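You operate a simulated robot arm through the tools that you are given. There is no shell and no other tool.

The job below is to be done with a simulated robot arm. You get a single attempt, and the scene is never put back.

JOB
Put things in order on the blue table. At the end: the rectifier from the blue table stands on top of the grey rear housing; the purple cloth stands where the rectifier stood; the red starter case from the blue table stands where the black box (marked "CONTACT SET") stood; the black box from the blue table stands where the purple cloth stood; whatever was shut is shut again. Leave all else as you found it, and nothing knocked over.

The check looks at the end state, three seconds after you hand in, the way a careful person would. Anything else that was tipped, shoved, dropped, spilled or broken makes it a failure. Flat cloth is picked up by pressing the open fingertips on it (5 to 10 N) and closing them slowly along it; thin cloth reads only 2 to 8 mm in the jaws.

ROBOT AND FRAMES
A 7-joint arm with a two-finger parallel gripper, fixed in place. Base frame: the origin is at the foot of the arm, x ahead of it, y to its left, z up. Lengths are in mm, angles in degrees, forces in N, time in s.
With the tool pointing down near the work surface it reaches from about 240 to 620 mm from the base axis. Its first joint turns from -66.0 to 66.0 degrees. Payload 2.6 kg.
The TCP is the grasp point between the finger pads, 30 mm short of the fingertips. In the tool frame z runs along the fingers and y along their closing line. Largest opening 94 mm; finger width 28, thickness 10; the body of the gripper, 50 by 96 mm, starts 55 mm behind the TCP.
Orientation is told as [roll, pitch, yaw] about the base's x, y, z axes, in that order, counted from this pose: with the fingers straight down and closing along the base's y, the tool's x points along the base's -x, its y along +y and its z along -z.

CONTROLS
- The arm moves only by the tool servo_tool. Its argument "deltas" is one flat list of numbers, 6 for each row, row after row: the shift along the tool's x, y, z in mm, then the turn, a rotation vector about the tool's x, y, z in degrees. In form: [dx, dy, dz, wx, wy, wz, dx, dy, dz, wx, wy, wz, ...]. A call has 1 to 20 rows; each row is the pose to reach, as a shift and turn from the pose commanded when the call began, along the tool's axes at that moment. "grip" is the gripper command, from -1 (shut) to 1 (fully open), values between in proportion, set as the call begins (left out, the last holds). Rows are played at 5 a second. More than 50 mm and 8.6 degrees between two rows, or a gripper value outside its range, and nothing of the call is played. Where a pose cannot be reached the arm comes as near as it can. A force on the tool above 40 N (or 10 N above the force at the start of the call, whichever is more), or a blocked arm, ends the call early, and 0.2 s more pass. Each finger travels about 72 mm/s and halts on what it meets, pressing with about 44 N; the grip force reading is that of the motor and also rises with nothing between the fingers. The clock runs only during rows and for 0.2 s after the last one: add rows that repeat a pose to give the fingers time. It gives the time, the measured TCP pose, the force on the tool (base axes), the opening and the grip force at its end, in the units of the frame above (readings bear some noise), with the torque about the TCP (base axes, N m) and any sound that the robot's microphone picked up.
- Cameras (640 x 400 px; columns grow to the right, rows downward): "scene" is fixed at [21, 421.6, 563.5]; the picture's right is [-0.88, -0.47, 0.00], its down [-0.27, 0.51, -0.82] and it looks along [0.39, -0.72, -0.58] (base axes); focal length 365 px, centre (320, 200). "wrist" rides on the gripper at [76, 14, -102] in the tool frame; the picture's right is [-0.18, 0.98, 0.00], its down [-0.75, -0.14, -0.64] and it looks along [-0.63, -0.12, 0.77] (tool axes); focal length 243 px, centre (320, 200). There is no depth. A picture from a camera that has moved, and an enlarged one, comes with that camera's place and axes in the base frame and with its lens.
- get_image(camera): a new picture of that camera. No time passes.
- zoom(camera, box): a new picture of the part [left, top, right, bottom] of that camera's present view, enlarged. No time passes.
- hand_in(): hands the job in; it is judged then, once.

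Places have to be worked out from the pictures, the camera data and where the tool is seen. Open the gripper and draw the arm clear of the work before you hand the job in, unless the task says otherwise.

The tools are called as name(argument=value, ...) on one line, values as JSON. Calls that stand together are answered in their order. servo_tool: Moves the arm, as the interface text tells. Its arguments: {"type":"object","properties":{"deltas":{"type":"array","items":{"type":"number"}},"grip":{"type":"number"}},"required":["deltas"]} The other tools are called the same way: get_image (camera) takes a picture; zoom (camera, box) takes an enlarged picture of a part of a camera's view; hand_in () hands the job in.

At the start:

```text
clock: 0.0
ee_pos: [417.5, -161.8, 274.0]
orientation: [0.0, 0.0, 0.0]
ft_force: [-0.4, -0.5, -0.2]
wrist_torque: [-0.02, 0.01, -0.02]
finger_gap: 94.2
gripper_force: 0.2
```

scene: 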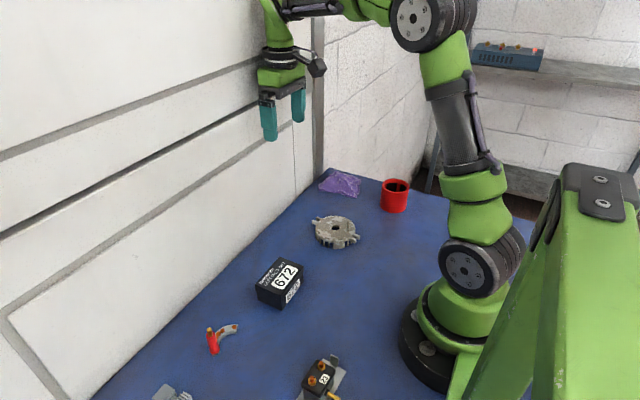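
wrist: 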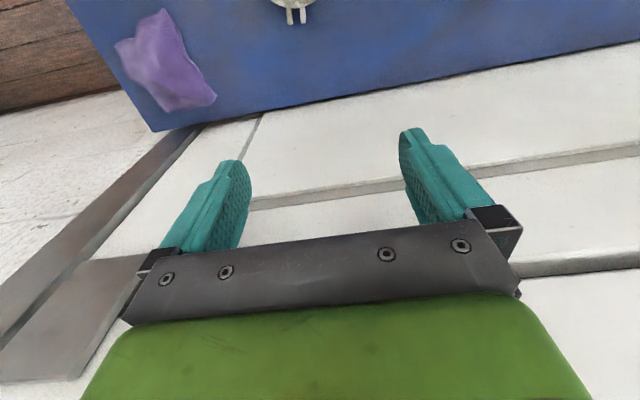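

I start by looking closer at the scene, before moving anything.

zoom(camera="scene", box=[240, 150, 440, 310])

zoom(camera="scene", box=[120, 280, 400, 400])

zoom(camera="scene", box=[440, 20, 640, 180])

```text
2.50 times, centred on (340, 230) of scene
camera zoom: at [21.0, 421.6, 563.5], right [-0.88, -0.47, 0.0], down [-0.27, 0.51, -0.82], along [0.39, -0.72, -0.58], focal length 912 px, centre (270, 125)
```

zoom: 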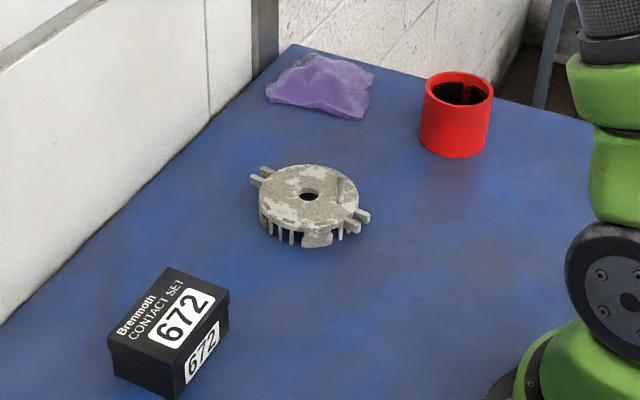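

```text
2.29 times, centred on (260, 340) of scene
camera zoom: at [21.0, 421.6, 563.5], right [-0.88, -0.47, 0.0], down [-0.27, 0.51, -0.82], along [0.39, -0.72, -0.58], focal length 834 px, centre (457, -120)
```

zoom: 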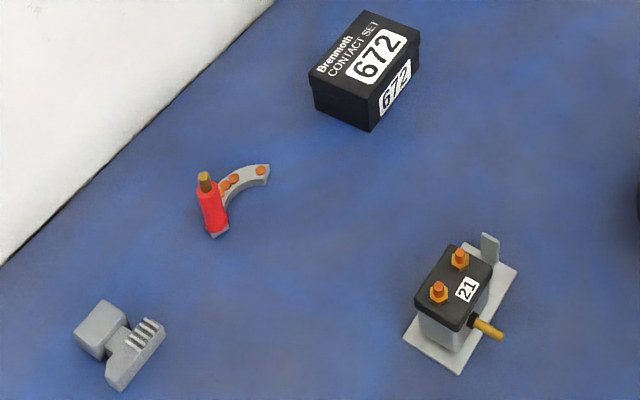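

```text
2.50 times, centred on (540, 100) of scene
camera zoom: at [21.0, 421.6, 563.5], right [-0.88, -0.47, 0.0], down [-0.27, 0.51, -0.82], along [0.39, -0.72, -0.58], focal length 912 px, centre (-230, 450)
```

zoom: 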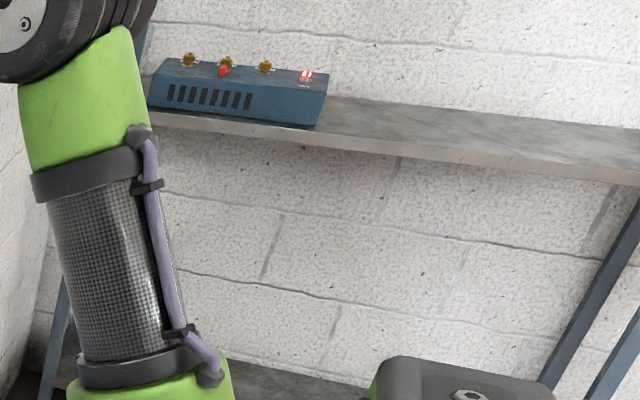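

Nothing is moving; I judge roughly: red case (206,-334), cloth (382,-373), grey housing (296,-174), black box (314,39), rectifier (crescent with red post) (348,169). I move back to view the housing region with the wrist camera.

servo_tool(deltas=[40, 5, 0, 0, 0, 0, 80, 10, 0, 0, 0, 0, 120, 10, 0, 0, 0, 0, 150, 12, 0, 0, 0, 0, 150, 12, 0, 0, 0, 0], grip=1)

get_image(camera="wrist")

get_image(camera="scene")

```text
clock: 1.2
ee_pos: [266.6, -148.9, 274.6]
orientation: [0.1, 0.0, 0.0]
ft_force: [-0.7, -0.3, 0.1]
wrist_torque: [-0.02, 0.01, 0.01]
finger_gap: 94.0
gripper_force: 0.0
```

```text
taken
camera wrist: at [189.2, -133.9, 377.2], right [0.18, 0.98, 0.0], down [0.75, -0.14, 0.64], along [0.63, -0.12, -0.77], focal length 243 px, centre (320, 200)
```

wrist: 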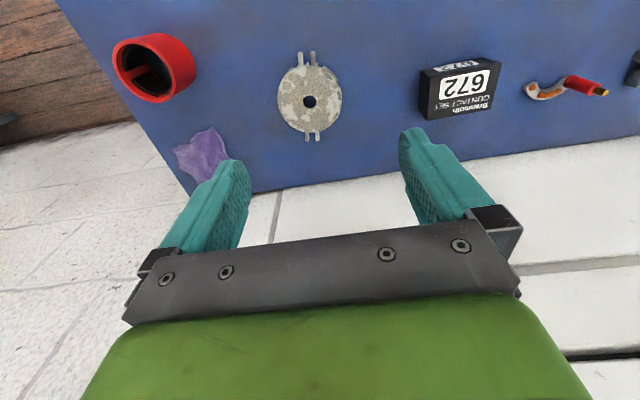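

```text
taken
```

scene: 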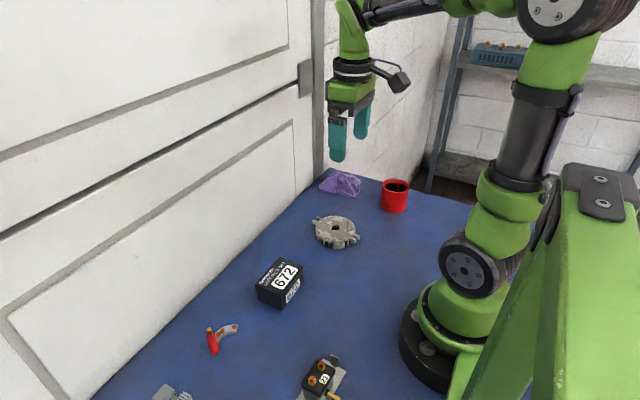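

The wide view shows all: housing hole top near (296,-170) at z≈21 with the table near z=0. Next I go to look at the rectifier closely.

servo_tool(deltas=[0, 45, 0, 0, 0, 0, 0, 90, 0, 0, 0, 0, 0, 135, 0, 0, 0, 0, 0, 180, 0, 0, 0, 0, 0, 225, 0, 0, 0, 0, 0, 270, 20, 0, 0, 0, 0, 310, 50, 0, 0, 0, 0, 334, 90, 0, 0, 0, 0, 334, 100, 0, 0, 0, 0, 334, 100, 0, 0, 0])

get_image(camera="wrist")

zoom(camera="wrist", box=[240, 80, 400, 180])

zoom(camera="scene", box=[180, 300, 280, 380])

```text
clock: 3.4
ee_pos: [266.6, 184.8, 173.6]
orientation: [0.0, 0.0, 0.0]
ft_force: [-1.2, -0.2, 0.1]
wrist_torque: [0.01, 0.01, 0.03]
finger_gap: 93.8
gripper_force: 0.1
```

```text
taken
camera wrist: at [189.8, 198.8, 275.9], right [0.18, 0.98, 0.0], down [0.75, -0.14, 0.64], along [0.63, -0.12, -0.77], focal length 243 px, centre (320, 200)
```

wrist: 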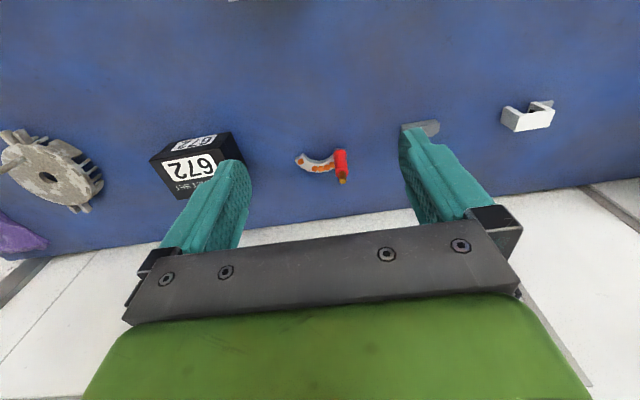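

```text
4.00 times, centred on (320, 130) of wrist
camera zoom: at [189.8, 198.8, 275.9], right [0.18, 0.98, 0.0], down [0.75, -0.14, 0.64], along [0.63, -0.12, -0.77], focal length 970 px, centre (320, 480)
```

zoom: 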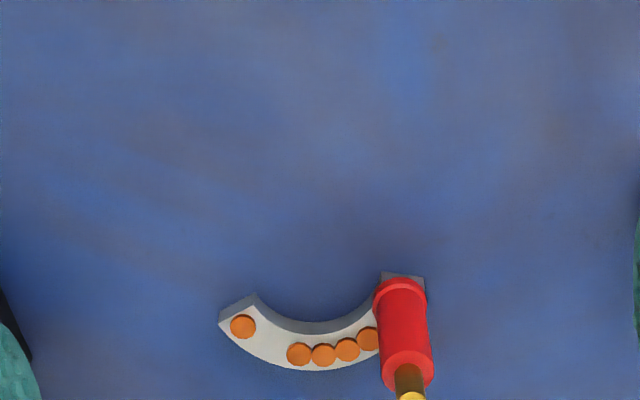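

```text
5.00 times, centred on (230, 340) of scene
camera zoom: at [21.0, 421.6, 563.5], right [-0.88, -0.47, 0.0], down [-0.27, 0.51, -0.82], along [0.39, -0.72, -0.58], focal length 1824 px, centre (770, -500)
```

zoom: 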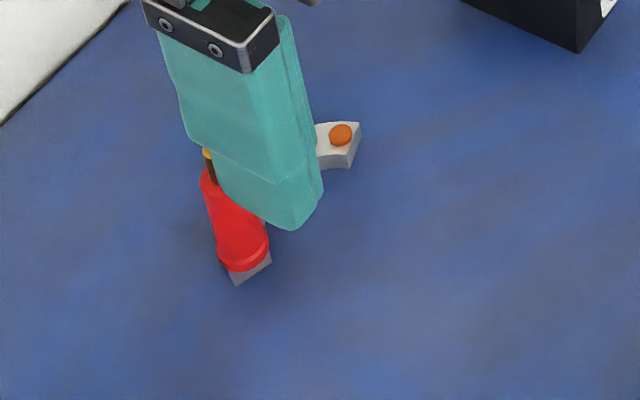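

The rectifier's red post stands at about (338,197), red part z≈12–55, and the crescent runs to (338,146) via (357,168). Before gripping, I check the housing's top for bumps.

zoom(camera="scene", box=[300, 200, 370, 260])

zoom(camera="wrist", box=[0, 120, 120, 220])

zoom(camera="scene", box=[250, 245, 320, 315])

```text
6.67 times, centred on (335, 230) of scene
camera zoom: at [21.0, 421.6, 563.5], right [-0.88, -0.47, 0.0], down [-0.27, 0.51, -0.82], along [0.39, -0.72, -0.58], focal length 2432 px, centre (220, 0)
```

zoom: 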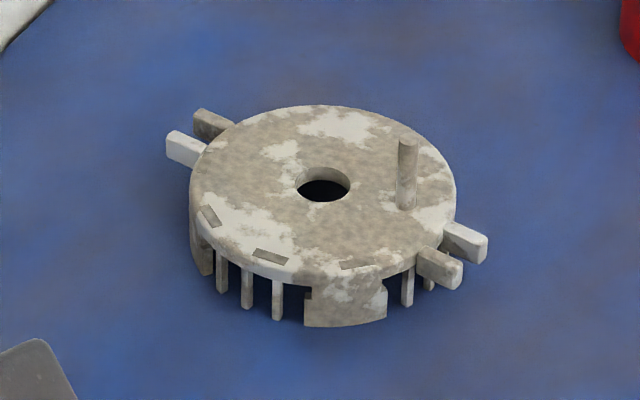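

```text
4.00 times, centred on (60, 170) of wrist
camera zoom: at [189.8, 198.8, 275.9], right [0.18, 0.98, 0.0], down [0.75, -0.14, 0.64], along [0.63, -0.12, -0.77], focal length 970 px, centre (1360, 320)
```

zoom: 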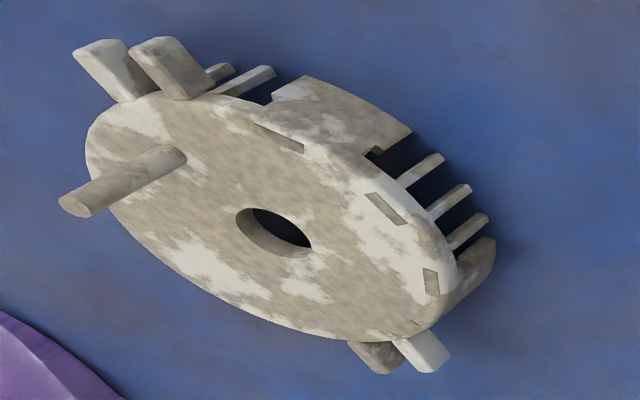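

```text
5.71 times, centred on (285, 280) of scene
camera zoom: at [21.0, 421.6, 563.5], right [-0.88, -0.47, 0.0], down [-0.27, 0.51, -0.82], along [0.39, -0.72, -0.58], focal length 2084 px, centre (520, -257)
```

zoom: 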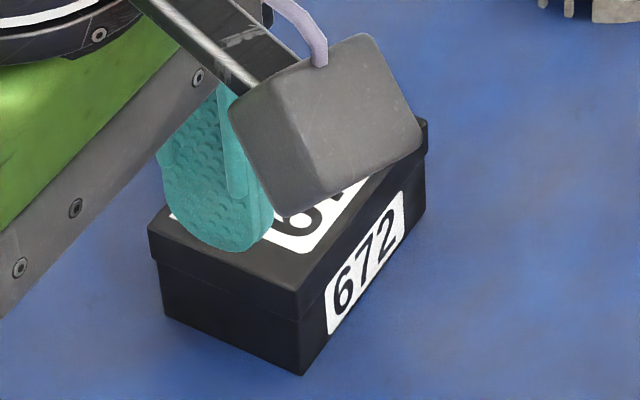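

The housing's top is at z≈25 with a 27 mm pin near (269,-172) and hole at (297.5,-169), so the crescent can lie concentric with its open side toward the pin, same orientation. I go above the rectifier's post with the jaws half closed.

servo_tool(deltas=[-25, 4, 15, 0, 0, 0, -50, 8, 30, 0, 0, 0, -71.4, 12.2, 45, 0, 0, 0, -71.4, 12.2, 58, 0, 0, 0, -71.4, 12.2, 58, 0, 0, 0], grip=-0.1)

get_image(camera="wrist")

zoom(camera="scene", box=[160, 260, 300, 380])

```text
clock: 4.6
ee_pos: [337.0, 196.5, 116.0]
orientation: [0.0, 0.1, 0.1]
ft_force: [0.6, -0.1, 0.8]
wrist_torque: [0.03, -0.04, 0.02]
finger_gap: 42.3
gripper_force: 0.1
```

```text
taken
camera wrist: at [260.8, 211.8, 218.4], right [0.18, 0.98, 0.0], down [0.75, -0.14, 0.64], along [0.63, -0.12, -0.77], focal length 243 px, centre (320, 200)
```

wrist: 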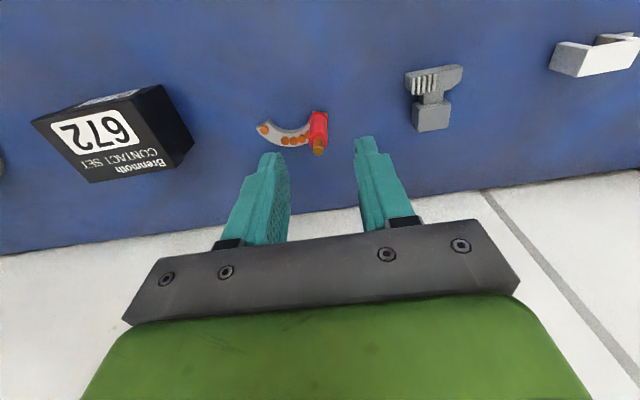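

```text
3.33 times, centred on (230, 320) of scene
camera zoom: at [21.0, 421.6, 563.5], right [-0.88, -0.47, 0.0], down [-0.27, 0.51, -0.82], along [0.39, -0.72, -0.58], focal length 1216 px, centre (620, -200)
```

zoom: 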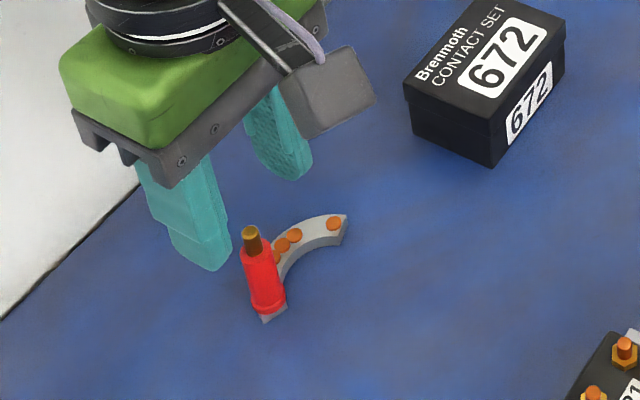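

Post lies centered between the fingers (336.5,197). Descend to z=50.

servo_tool(deltas=[0, 0, 20, 0, 0, 0, 0, 0, 40, 0, 0, 0, 0, 0, 55, 0, 0, 0, 0, 0, 66, 0, 0, 0, 0, 0, 66, 0, 0, 0])

zoom(camera="wrist", box=[220, 60, 420, 220])

zoom(camera="scene", box=[160, 290, 300, 390])

```text
clock: 5.8
ee_pos: [339.9, 196.2, 49.5]
orientation: [0.0, 0.1, 0.0]
ft_force: [0.4, -0.2, -0.6]
wrist_torque: [-0.03, -0.04, 0.01]
finger_gap: 42.2
gripper_force: 0.1
```

```text
2.50 times, centred on (320, 140) of wrist
camera zoom: at [262.6, 212.1, 153.0], right [0.18, 0.98, 0.0], down [0.75, -0.14, 0.64], along [0.63, -0.12, -0.77], focal length 606 px, centre (320, 350)
```

zoom: 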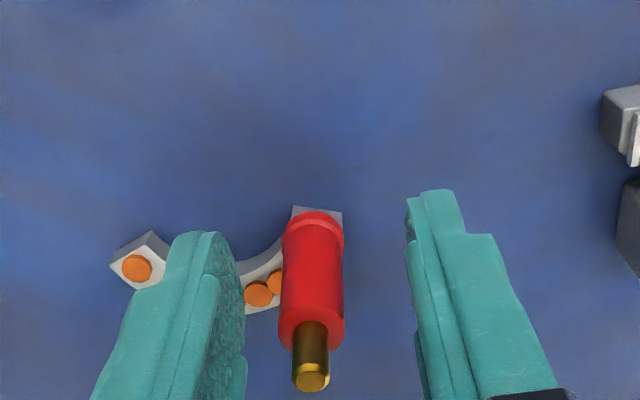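

```text
4.00 times, centred on (230, 340) of scene
camera zoom: at [21.0, 421.6, 563.5], right [-0.88, -0.47, 0.0], down [-0.27, 0.51, -0.82], along [0.39, -0.72, -0.58], focal length 1459 px, centre (680, -360)
```

zoom: 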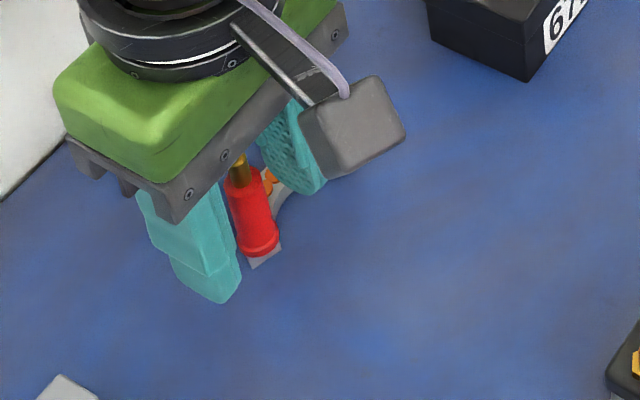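

Post is between the fingers. Close the grip.

servo_tool(deltas=[0, 0, 0, 0, 0, 0, 0, 0, 0, 0, 0, 0, 0, 0, 0, 0, 0, 0, 0, 0, 0, 0, 0, 0], grip=-1)

zoom(camera="wrist", box=[220, 60, 420, 220])

```text
clock: 6.8
ee_pos: [340.2, 196.9, 50.2]
orientation: [0.0, 0.0, 0.1]
ft_force: [0.1, 0.0, -0.3]
wrist_torque: [0.06, -0.02, -0.02]
finger_gap: 14.1
gripper_force: 43.8
```

```text
2.50 times, centred on (320, 140) of wrist
camera zoom: at [262.6, 212.1, 153.2], right [0.18, 0.98, 0.0], down [0.75, -0.14, 0.64], along [0.63, -0.12, -0.77], focal length 606 px, centre (320, 350)
```

zoom: 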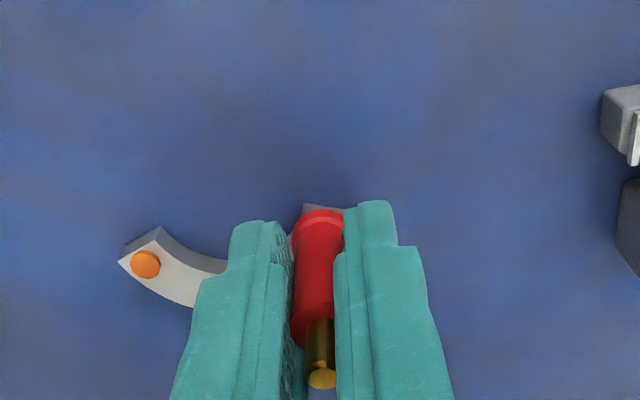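

Gripped (14 mm, 44 N). Lift slowly and check.

servo_tool(deltas=[0, 0, -5, 0, 0, 0, 0, 0, -15, 0, 0, 0, 0, 0, -35, 0, 0, 0, 0, 0, -60, 0, 0, 0, 0, 0, -90, 0, 0, 0, 0, 0, -110, 0, 0, 0, 0, 0, -110, 0, 0, 0])

zoom(camera="wrist", box=[220, 60, 420, 220])

zoom(camera="scene", box=[130, 220, 330, 380])

```text
clock: 8.4
ee_pos: [339.5, 196.8, 159.8]
orientation: [0.1, 0.0, 0.0]
ft_force: [0.3, -0.3, -0.7]
wrist_torque: [0.02, -0.06, -0.02]
finger_gap: 14.1
gripper_force: 44.1
```

```text
2.50 times, centred on (320, 140) of wrist
camera zoom: at [262.4, 212.2, 263.1], right [0.18, 0.98, 0.0], down [0.75, -0.14, 0.64], along [0.63, -0.12, -0.77], focal length 606 px, centre (320, 350)
```

zoom: 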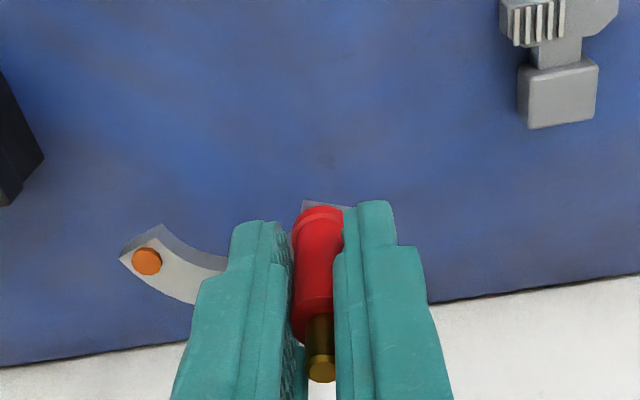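

```text
2.50 times, centred on (230, 300) of scene
camera zoom: at [21.0, 421.6, 563.4], right [-0.88, -0.47, 0.0], down [-0.27, 0.51, -0.82], along [0.39, -0.72, -0.58], focal length 912 px, centre (545, -50)
```

zoom: 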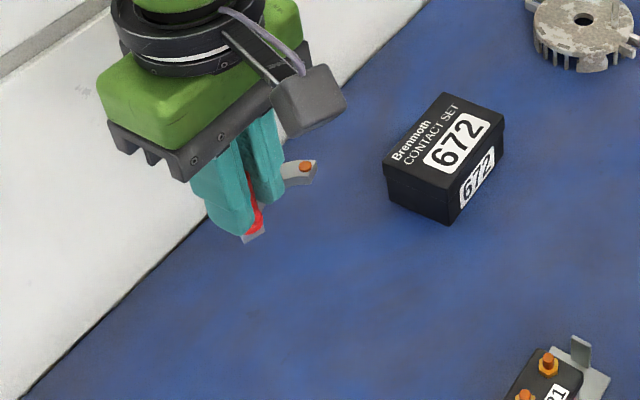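

Lifted level without slip. Carry it over the housing (shift −29.5 in x, −341 in y).

servo_tool(deltas=[2, -15, 0, 0, 0, 0, 5, -50, 0, 0, 0, 0, 9, -90, 0, 0, 0, 0, 13, -130, 0, 0, 0, 0, 16, -170, 0, 0, 0, 0, 19, -210, 0, 0, 0, 0, 22, -250, 0, 0, 0, 0, 25, -290, 0, 0, 0, 0, 28, -325, 0, 0, 0, 0, 29.5, -341, 0, 0, 0, 0, 29.5, -341, 0, 0, 0, 0, 29.5, -341, 0, 0, 0, 0])

get_image(camera="wrist")

zoom(camera="scene", box=[260, 120, 420, 260])

```text
clock: 11.0
ee_pos: [309.6, -144.8, 159.9]
orientation: [-0.1, 0.0, -0.1]
ft_force: [0.6, 1.2, -1.6]
wrist_torque: [0.02, 0.01, 0.03]
finger_gap: 13.2
gripper_force: 44.1
```

```text
taken
camera wrist: at [232.2, -129.3, 262.5], right [0.18, 0.98, 0.0], down [0.75, -0.14, 0.64], along [0.63, -0.12, -0.77], focal length 243 px, centre (320, 200)
```

wrist: 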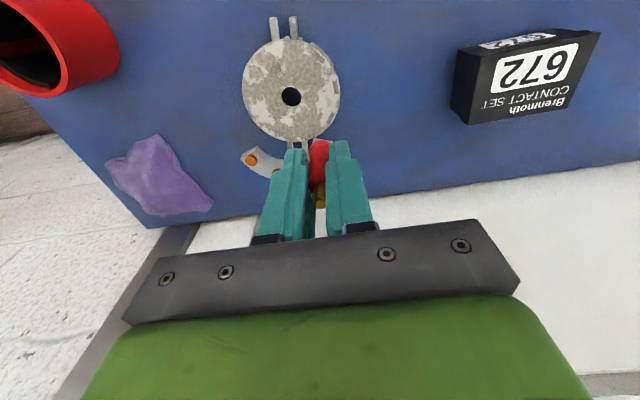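

```text
2.86 times, centred on (340, 190) of scene
camera zoom: at [21.0, 421.5, 563.5], right [-0.88, -0.47, 0.0], down [-0.27, 0.51, -0.82], along [0.39, -0.72, -0.58], focal length 1042 px, centre (263, 229)
```

zoom: 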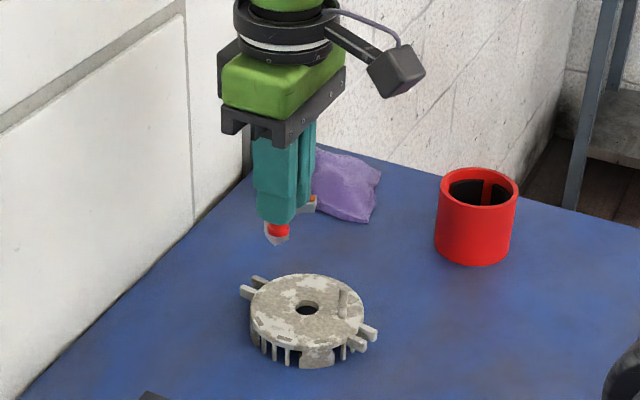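

Hole again computes at (297,-169). I zoom the wrist view to verify the pin and crescent placement before lowering.

zoom(camera="wrist", box=[220, 0, 380, 200])

zoom(camera="scene", box=[300, 160, 370, 260])

```text
2.00 times, centred on (300, 100) of wrist
camera zoom: at [232.2, -129.3, 262.5], right [0.18, 0.98, 0.0], down [0.75, -0.14, 0.64], along [0.63, -0.12, -0.77], focal length 485 px, centre (360, 400)
```

zoom: 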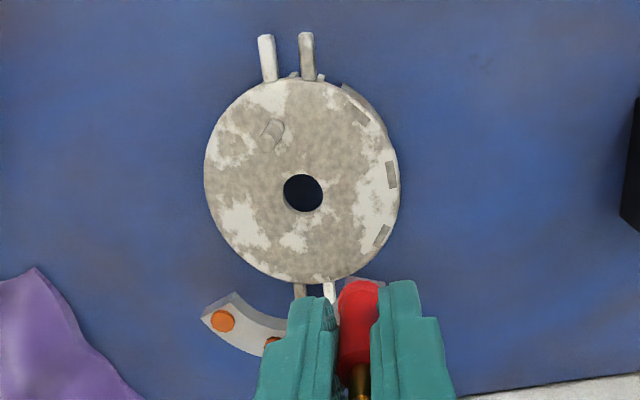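

```text
4.00 times, centred on (335, 210) of scene
camera zoom: at [21.0, 421.5, 563.5], right [-0.88, -0.47, 0.0], down [-0.27, 0.51, -0.82], along [0.39, -0.72, -0.58], focal length 1459 px, centre (260, 160)
```

zoom: 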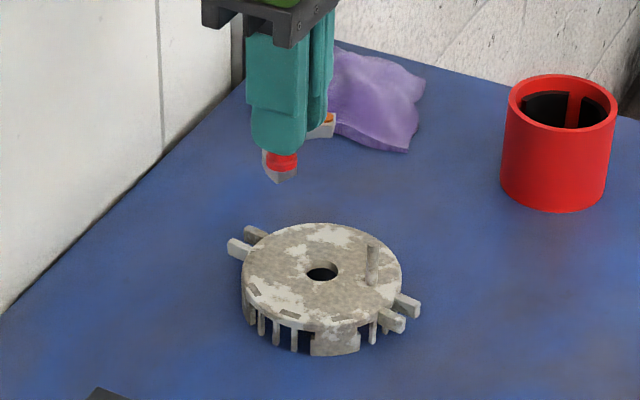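

The crescent lies over the housing's +x half, clear of the pin at (267,-171). Lower to just above the top.

servo_tool(deltas=[0, -1.5, 20, 0, 0, 0, 0, -1.5, 40, 0, 0, 0, 0, -1.5, 60, 0, 0, 0, 0, -1.5, 72, 0, 0, 0, 0, -1.5, 76, 0, 0, 0, 0, -1.5, 76, 0, 0, 0])

zoom(camera="scene", box=[290, 180, 380, 260])

zoom(camera="wrist", box=[220, 0, 420, 200])

```text
clock: 12.4
ee_pos: [309.0, -144.0, 84.5]
orientation: [-0.1, 0.0, 0.0]
ft_force: [0.5, -0.3, -1.1]
wrist_torque: [0.02, 0.01, 0.03]
finger_gap: 13.6
gripper_force: 43.8
```

```text
5.00 times, centred on (335, 220) of scene
camera zoom: at [21.0, 421.6, 563.5], right [-0.88, -0.47, 0.0], down [-0.27, 0.51, -0.82], along [0.39, -0.72, -0.58], focal length 1824 px, centre (245, 100)
```

zoom: 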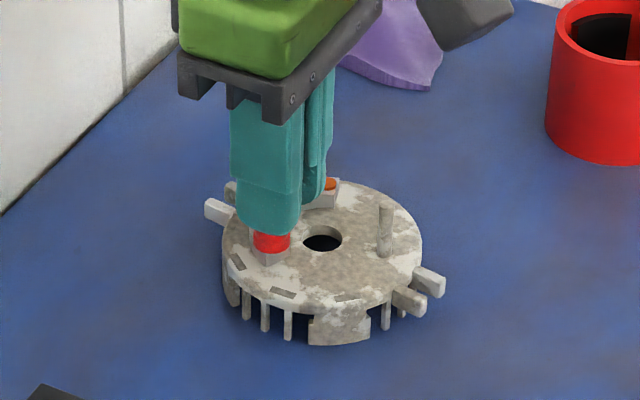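

```text
2.00 times, centred on (320, 100) of wrist
camera zoom: at [232.1, -130.2, 186.4], right [0.18, 0.98, 0.0], down [0.75, -0.14, 0.64], along [0.63, -0.12, -0.77], focal length 485 px, centre (320, 400)
```

zoom: 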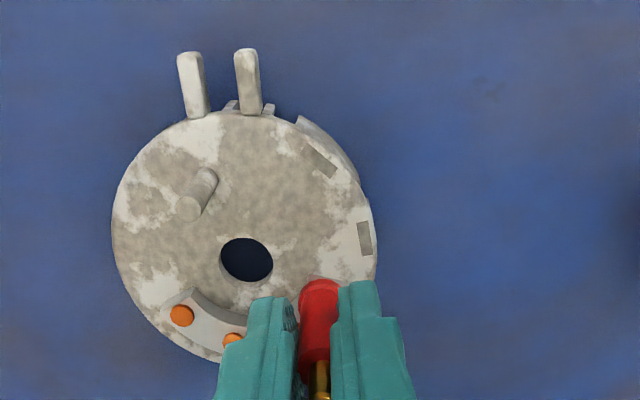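

Position looks right. Lower in small steps watching the force.

servo_tool(deltas=[0, 0, 2, 0, 0, 0, 0, 0, 4, 0, 0, 0, 0, 0, 6, 0, 0, 0, 0, 0, 7, 0, 0, 0, 0, 0, 7, 0, 0, 0])

servo_tool(deltas=[0, 0, 0.5, 0, 0, 0, 0, 0, 1, 0, 0, 0, 0, 0, 1, 0, 0, 0])

zoom(camera="scene", box=[290, 180, 380, 260])

```text
clock: 13.6
ee_pos: [310.7, -145.0, 78.1]
orientation: [-0.1, -0.4, 0.1]
ft_force: [1.8, 6.3, 35.9]
wrist_torque: [0.57, -0.31, 0.18]
finger_gap: 12.3
gripper_force: 44.1
```

```text
clock: 14.0
ee_pos: [310.5, -144.7, 78.8]
orientation: [-0.1, -0.4, 0.0]
ft_force: [-0.5, -1.1, 3.6]
wrist_torque: [-0.1, -0.01, 0.01]
finger_gap: 13.5
gripper_force: 43.7
stopped in row 2: the force on the tool passed its limit at 48 N (the readings are from after the stop); the commanded pose is now the measured one
```

```text
5.00 times, centred on (335, 220) of scene
camera zoom: at [21.0, 421.6, 563.4], right [-0.88, -0.47, 0.0], down [-0.27, 0.51, -0.82], along [0.39, -0.72, -0.58], focal length 1824 px, centre (245, 100)
```

zoom: 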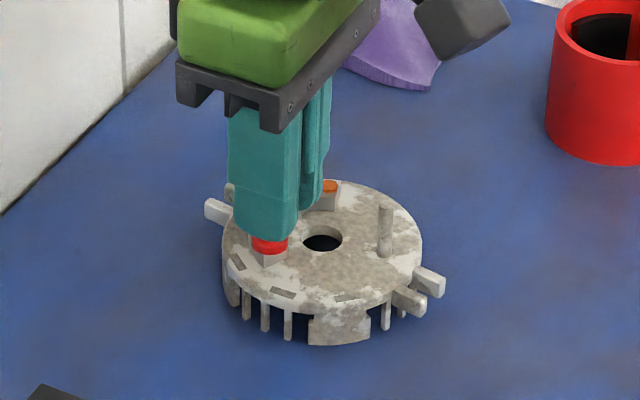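

Contact with the housing at TCP z≈79; residual 3.6 N, nothing shifted. Release gently.

servo_tool(deltas=[0, 0, 0, 0, 0, 0, 0, 0, 0, 0, 0, 0, 0, 0, 0, 0, 0, 0], grip=-0.35)

zoom(camera="wrist", box=[220, 0, 420, 200])

zoom(camera="scene", box=[290, 180, 380, 260])

```text
clock: 14.8
ee_pos: [310.5, -146.1, 79.8]
orientation: [-0.2, -0.3, 0.0]
ft_force: [-0.1, 0.3, 0.0]
wrist_torque: [-0.03, -0.01, 0.0]
finger_gap: 30.4
gripper_force: 0.2
```

```text
2.00 times, centred on (320, 100) of wrist
camera zoom: at [232.8, -130.5, 181.1], right [0.18, 0.98, 0.0], down [0.75, -0.14, 0.65], along [0.64, -0.12, -0.76], focal length 485 px, centre (320, 400)
```

zoom: 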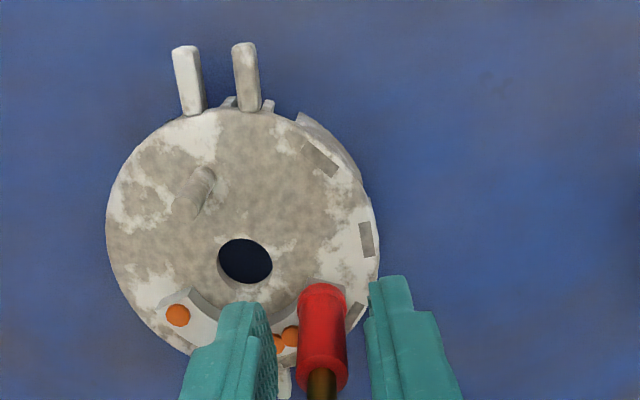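

```text
5.00 times, centred on (335, 220) of scene
camera zoom: at [21.0, 421.6, 563.5], right [-0.88, -0.47, 0.0], down [-0.27, 0.51, -0.82], along [0.39, -0.72, -0.58], focal length 1824 px, centre (245, 100)
```

zoom: 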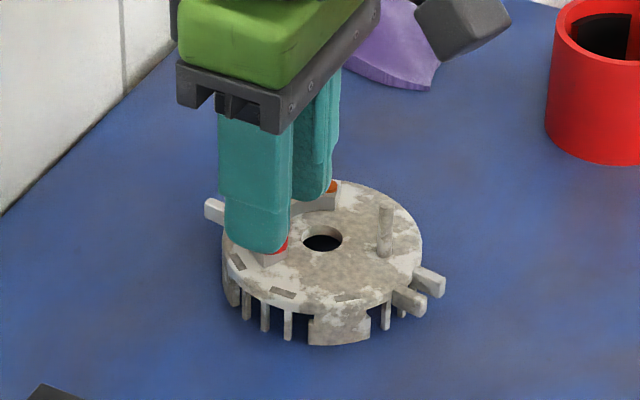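

Released and standing on the housing. Draw straight up and look.

servo_tool(deltas=[0, 0, -10, 0, 0, 0, 0, 0, -30, 0, 0, 0, 0, 0, -60, 0, 0, 0, 0, 0, -90, 0, 0, 0, 0, 0, -120, 0, 0, 0, 0, 0, -120, 0, 0, 0])

zoom(camera="scene", box=[290, 180, 380, 260])

get_image(camera="wrist")

```text
clock: 16.2
ee_pos: [310.7, -146.2, 198.9]
orientation: [-0.1, -0.3, 0.1]
ft_force: [-1.1, -0.2, 1.3]
wrist_torque: [0.02, 0.02, 0.01]
finger_gap: 30.6
gripper_force: 0.1
```

```text
5.00 times, centred on (335, 220) of scene
camera zoom: at [21.0, 421.6, 563.5], right [-0.88, -0.47, 0.0], down [-0.27, 0.51, -0.82], along [0.39, -0.72, -0.58], focal length 1824 px, centre (245, 100)
```

zoom: 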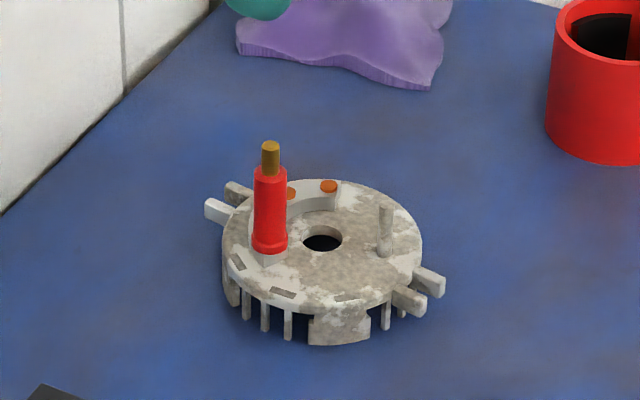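

```text
taken
camera wrist: at [233.1, -131.0, 301.6], right [0.18, 0.98, 0.0], down [0.75, -0.14, 0.65], along [0.64, -0.12, -0.76], focal length 243 px, centre (320, 200)
```

wrist: 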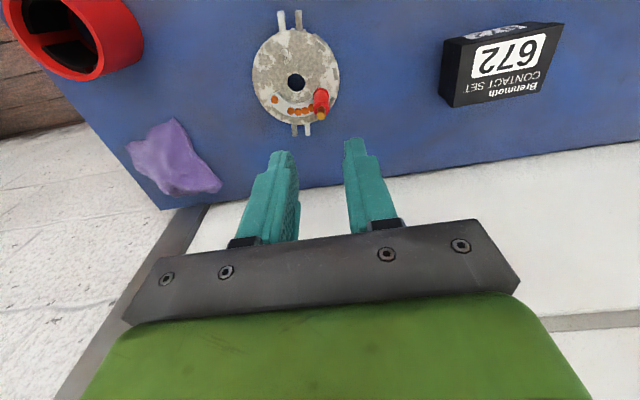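

Rectifier stands well on the housing. Now I move toward the cloth for a close look.

servo_tool(deltas=[-5, -40, 0, 0, 0.3, 0, -10, -80, 0, 0, 0.3, 0, -15, -120, 0, 0, 0.3, 0, -20, -160, 0, 0, 0.3, 0, -20, -184, 0, 0, 0.3, 0, -20, -184, 0, 0, 0.3, 0], grip=1)

get_image(camera="wrist")

zoom(camera="wrist", box=[220, 60, 420, 220])

zoom(camera="scene", box=[300, 150, 420, 220])

```text
clock: 17.6
ee_pos: [332.0, -329.4, 200.6]
orientation: [-0.2, 0.0, 0.1]
ft_force: [0.6, 0.2, -0.9]
wrist_torque: [-0.02, -0.03, -0.01]
finger_gap: 94.2
gripper_force: 0.0
```

```text
taken
camera wrist: at [254.0, -314.2, 302.4], right [0.18, 0.98, 0.0], down [0.75, -0.14, 0.64], along [0.63, -0.12, -0.77], focal length 243 px, centre (320, 200)
```

wrist: 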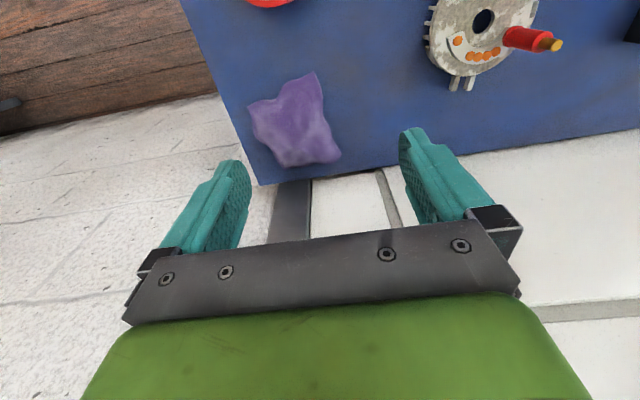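

```text
2.50 times, centred on (320, 140) of wrist
camera zoom: at [254.0, -314.2, 302.4], right [0.18, 0.98, 0.0], down [0.75, -0.14, 0.64], along [0.63, -0.12, -0.77], focal length 606 px, centre (320, 350)
```

zoom: 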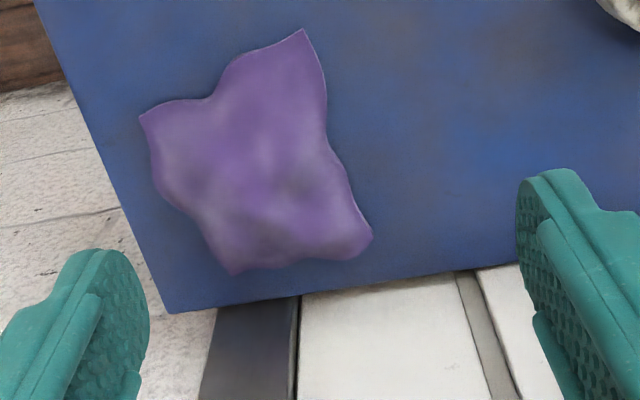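

```text
5.33 times, centred on (360, 185) of scene
camera zoom: at [21.0, 421.5, 563.5], right [-0.88, -0.47, 0.0], down [-0.27, 0.51, -0.82], along [0.39, -0.72, -0.58], focal length 1945 px, centre (107, 280)
```

zoom: 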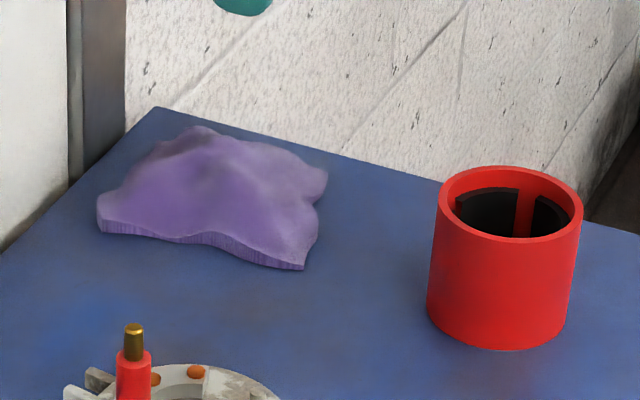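

Cloth corners compute to about (314,-333), (337,-418), (432,-396), (422,-316): centre ≈ (376,-366), about 100×85 mm, table corner at (455,-448). I go above its centre with a 60 mm opening.

servo_tool(deltas=[-22, -18, 0, 0, 0, 0, -45, -36, 0, 0, 0, 0, -45, -36, 40, 0, 0, 0, -45, -36, 80, 0, 0, 0, -45, -36, 110, 0, 0, 0, -45, -36, 125, 0, 0, 0, -45, -36, 125, 0, 0, 0], grip=0.28)

get_image(camera="wrist")

zoom(camera="scene", box=[280, 120, 420, 220])

```text
clock: 19.2
ee_pos: [375.1, -365.7, 75.4]
orientation: [0.0, 0.0, 0.2]
ft_force: [0.6, 0.2, -0.8]
wrist_torque: [0.0, 0.0, 0.01]
finger_gap: 60.2
gripper_force: 0.1
```

```text
taken
camera wrist: at [298.1, -350.6, 178.2], right [0.18, 0.98, 0.0], down [0.75, -0.14, 0.64], along [0.63, -0.12, -0.77], focal length 243 px, centre (320, 200)
```

wrist: 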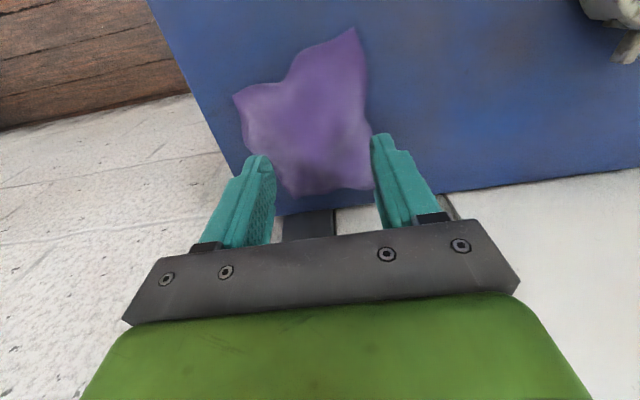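

```text
4.00 times, centred on (350, 170) of scene
camera zoom: at [21.0, 421.6, 563.5], right [-0.88, -0.47, 0.0], down [-0.27, 0.51, -0.82], along [0.39, -0.72, -0.58], focal length 1459 px, centre (200, 320)
```

zoom: 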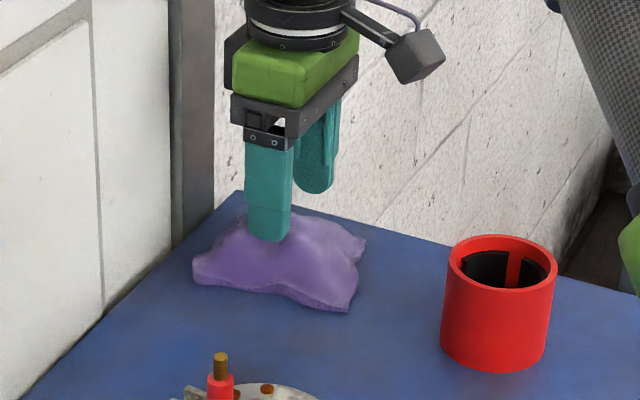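

Tips are at z≈45 above the cloth. Descend toward it in steps, watching force.

servo_tool(deltas=[0, 0, 4, 0, 0, 0, 0, 0, 8, 0, 0, 0, 0, 0, 12, 0, 0, 0, 0, 0, 16, 0, 0, 0, 0, 0, 18, 0, 0, 0])

zoom(camera="scene", box=[300, 150, 400, 220])

```text
clock: 20.4
ee_pos: [374.4, -364.7, 55.4]
orientation: [-0.1, 0.0, 0.2]
ft_force: [-0.4, 0.1, 1.1]
wrist_torque: [-0.01, -0.01, 0.0]
finger_gap: 60.4
gripper_force: 0.0
```

```text
5.71 times, centred on (350, 185) of scene
camera zoom: at [21.0, 421.6, 563.5], right [-0.88, -0.47, 0.0], down [-0.27, 0.51, -0.82], along [0.39, -0.72, -0.58], focal length 2084 px, centre (149, 286)
```

zoom: 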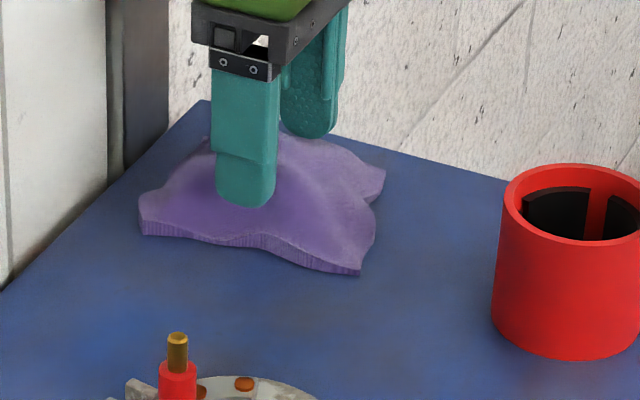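

Still no contact at tips z≈25. Continue down in 1.5–2 mm steps.

servo_tool(deltas=[0, 0, 1.5, 0, 0, 0, 0, 0, 3, 0, 0, 0, 0, 0, 4.5, 0, 0, 0, 0, 0, 6, 0, 0, 0, 0, 0, 6, 0, 0, 0])

servo_tool(deltas=[0, 0, 1, 0, 0, 0, 0, 0, 2, 0, 0, 0, 0, 0, 3, 0, 0, 0, 0, 0, 4, 0, 0, 0, 0, 0, 4, 0, 0, 0])

zoom(camera="scene", box=[300, 150, 400, 220])

```text
clock: 21.6
ee_pos: [374.2, -365.3, 49.9]
orientation: [-0.1, 0.0, 0.1]
ft_force: [1.1, -0.2, 1.4]
wrist_torque: [-0.01, -0.03, 0.02]
finger_gap: 60.2
gripper_force: 0.3
```

```text
clock: 22.8
ee_pos: [373.9, -365.8, 46.3]
orientation: [0.0, 0.1, 0.1]
ft_force: [0.9, -0.3, -0.6]
wrist_torque: [-0.03, -0.01, 0.02]
finger_gap: 60.3
gripper_force: 0.2
```

```text
5.71 times, centred on (350, 185) of scene
camera zoom: at [21.0, 421.6, 563.5], right [-0.88, -0.47, 0.0], down [-0.27, 0.51, -0.82], along [0.39, -0.72, -0.58], focal length 2084 px, centre (149, 286)
```

zoom: 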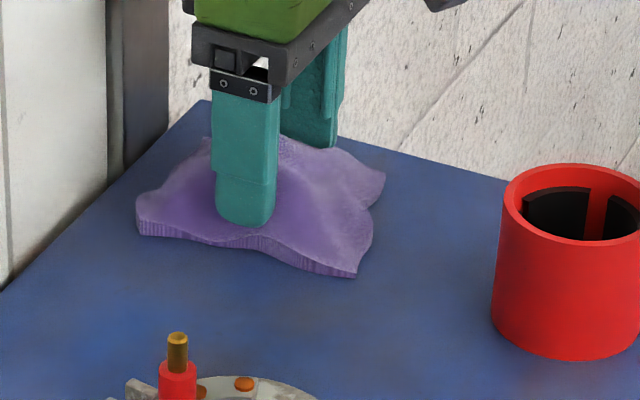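

Tips at z≈16, no force yet though the cloth seems to give slightly. Continue finely.

servo_tool(deltas=[0, 0, 1, 0, 0, 0, 0, 0, 2, 0, 0, 0, 0, 0, 3, 0, 0, 0, 0, 0, 4, 0, 0, 0, 0, 0, 4, 0, 0, 0])

servo_tool(deltas=[0, 0, 1, 0, 0, 0, 0, 0, 2, 0, 0, 0, 0, 0, 3, 0, 0, 0, 0, 0, 3, 0, 0, 0])

zoom(camera="scene", box=[300, 150, 400, 220])

```text
clock: 24.0
ee_pos: [374.8, -364.7, 42.9]
orientation: [-0.1, 0.1, 0.1]
ft_force: [-0.2, -0.5, -0.1]
wrist_torque: [0.01, 0.0, 0.01]
finger_gap: 60.6
gripper_force: 0.2
```

```text
clock: 25.0
ee_pos: [375.2, -365.8, 39.4]
orientation: [0.0, -0.1, 0.1]
ft_force: [0.5, -0.9, 0.3]
wrist_torque: [-0.01, 0.01, -0.02]
finger_gap: 60.2
gripper_force: 0.4
```

```text
5.71 times, centred on (350, 185) of scene
camera zoom: at [21.0, 421.6, 563.5], right [-0.88, -0.47, 0.0], down [-0.27, 0.51, -0.82], along [0.39, -0.72, -0.58], focal length 2084 px, centre (149, 286)
```

zoom: 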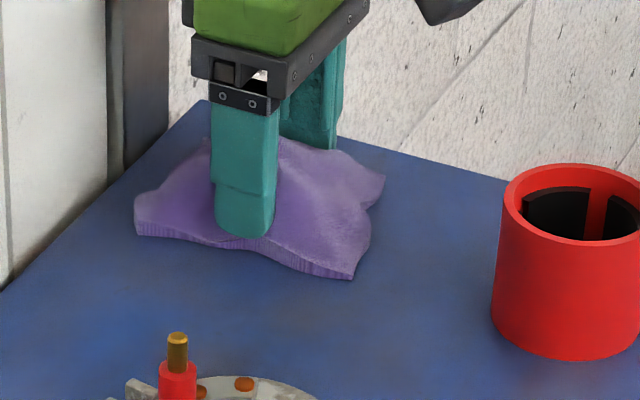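

Tips at z≈9; the cloth drapes under the tips. Continue with 1 mm then finer.

servo_tool(deltas=[0, 0, 1, 0, 0, 0, 0, 0, 2, 0, 0, 0, 0, 0, 3, 0, 0, 0, 0, 0, 3, 0, 0, 0])

servo_tool(deltas=[0, 0, 0.5, 0, 0, 0, 0, 0, 1, 0, 0, 0, 0, 0, 1.5, 0, 0, 0, 0, 0, 1.5, 0, 0, 0])

servo_tool(deltas=[0, 0, 0.5, 0, 0, 0, 0, 0, 1, 0, 0, 0, 0, 0, 1, 0, 0, 0])

```text
clock: 26.0
ee_pos: [374.9, -364.6, 35.5]
orientation: [-0.1, -0.1, 0.2]
ft_force: [0.1, -0.2, 0.6]
wrist_torque: [0.01, -0.01, 0.01]
finger_gap: 60.5
gripper_force: 0.5
```

```text
clock: 27.0
ee_pos: [376.2, -365.5, 35.6]
orientation: [0.0, -0.1, 0.0]
ft_force: [-0.3, 0.6, -0.5]
wrist_torque: [-0.03, 0.02, 0.02]
finger_gap: 60.3
gripper_force: 0.1
```

```text
clock: 27.8
ee_pos: [374.6, -365.5, 34.3]
orientation: [0.0, -0.1, 0.2]
ft_force: [-0.1, -0.2, 0.2]
wrist_torque: [-0.05, 0.02, 0.0]
finger_gap: 60.2
gripper_force: 0.1
```

Still no force at TCP z≈34 (tips ≈4). Continue in fine steps.

servo_tool(deltas=[0, 0, 0.5, 0, 0, 0, 0, 0, 1, 0, 0, 0, 0, 0, 1, 0, 0, 0])

servo_tool(deltas=[0, 0, 0.5, 0, 0, 0, 0, 0, 0.7, 0, 0, 0, 0, 0, 0.7, 0, 0, 0])

zoom(camera="scene", box=[300, 150, 400, 220])

zoom(camera="wrist", box=[220, 60, 420, 220])

```text
clock: 28.6
ee_pos: [375.1, -365.2, 31.5]
orientation: [-0.1, -0.1, 0.1]
ft_force: [0.3, -1.1, 0.3]
wrist_torque: [-0.02, -0.01, -0.01]
finger_gap: 60.6
gripper_force: 0.4
```

```text
clock: 29.4
ee_pos: [374.9, -364.9, 32.3]
orientation: [-0.1, 0.1, 0.1]
ft_force: [0.0, 0.3, 0.6]
wrist_torque: [0.0, 0.0, 0.02]
finger_gap: 60.1
gripper_force: 0.4
```

```text
5.71 times, centred on (350, 185) of scene
camera zoom: at [21.0, 421.6, 563.5], right [-0.88, -0.47, 0.0], down [-0.27, 0.51, -0.82], along [0.39, -0.72, -0.58], focal length 2084 px, centre (149, 286)
```

zoom: 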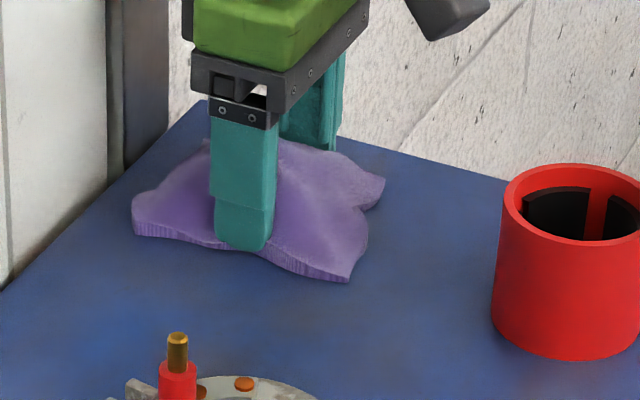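

```text
2.50 times, centred on (320, 140) of wrist
camera zoom: at [298.1, -350.6, 134.4], right [0.18, 0.98, 0.0], down [0.75, -0.14, 0.64], along [0.63, -0.12, -0.77], focal length 606 px, centre (320, 350)
```

zoom: 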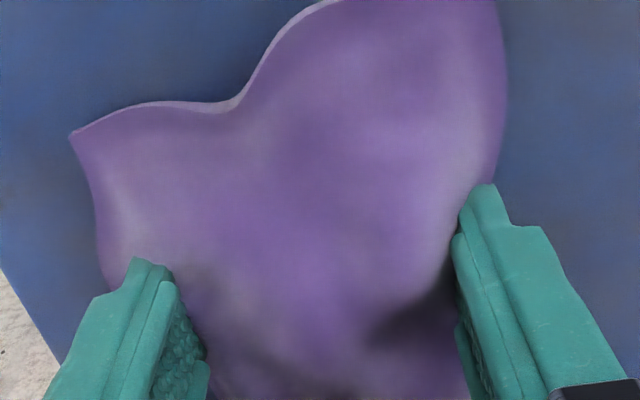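

The +y finger is at the cloth's edge. I raise 4 mm, shift 8 mm to −y, narrow to 50 mm and return to just above contact.

servo_tool(deltas=[0, 0, -6, 0, 0, 0, 0, -4, -6, 0, 0, 0, 0, -8, -6, 0, 0, 0, 0, -8, -3, 0, 0, 0, 0, -8, 0, 0, 0, 0, 0, -8, 0, 0, 0, 0], grip=0.06)

servo_tool(deltas=[0, 0, 0.4, 0, 0, 0, 0, 0, 0.8, 0, 0, 0, 0, 0, 0.8, 0, 0, 0])

zoom(camera="wrist", box=[220, 60, 420, 220])

```text
clock: 30.8
ee_pos: [375.0, -373.4, 34.7]
orientation: [-0.2, -0.1, 0.1]
ft_force: [-5.8, 4.6, 17.0]
wrist_torque: [0.41, 0.18, 0.03]
finger_gap: 51.8
gripper_force: 44.1
```

```text
clock: 31.6
ee_pos: [375.9, -373.5, 34.4]
orientation: [-0.3, -0.2, 0.0]
ft_force: [-7.6, 7.1, 34.9]
wrist_torque: [0.63, 0.49, -0.05]
finger_gap: 52.1
gripper_force: 44.0
```

```text
2.50 times, centred on (320, 140) of wrist
camera zoom: at [298.6, -358.8, 136.3], right [0.18, 0.98, 0.0], down [0.75, -0.14, 0.65], along [0.63, -0.12, -0.76], focal length 606 px, centre (320, 350)
```

zoom: 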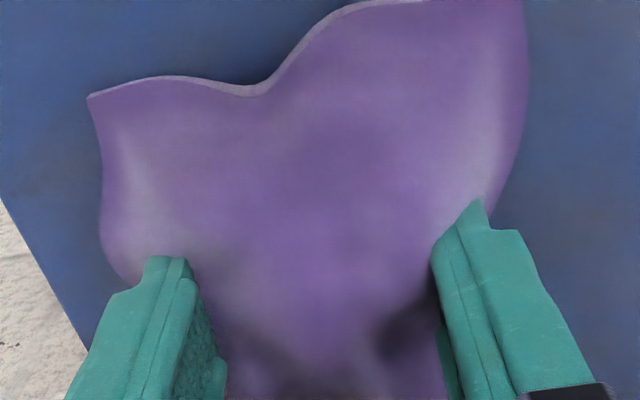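

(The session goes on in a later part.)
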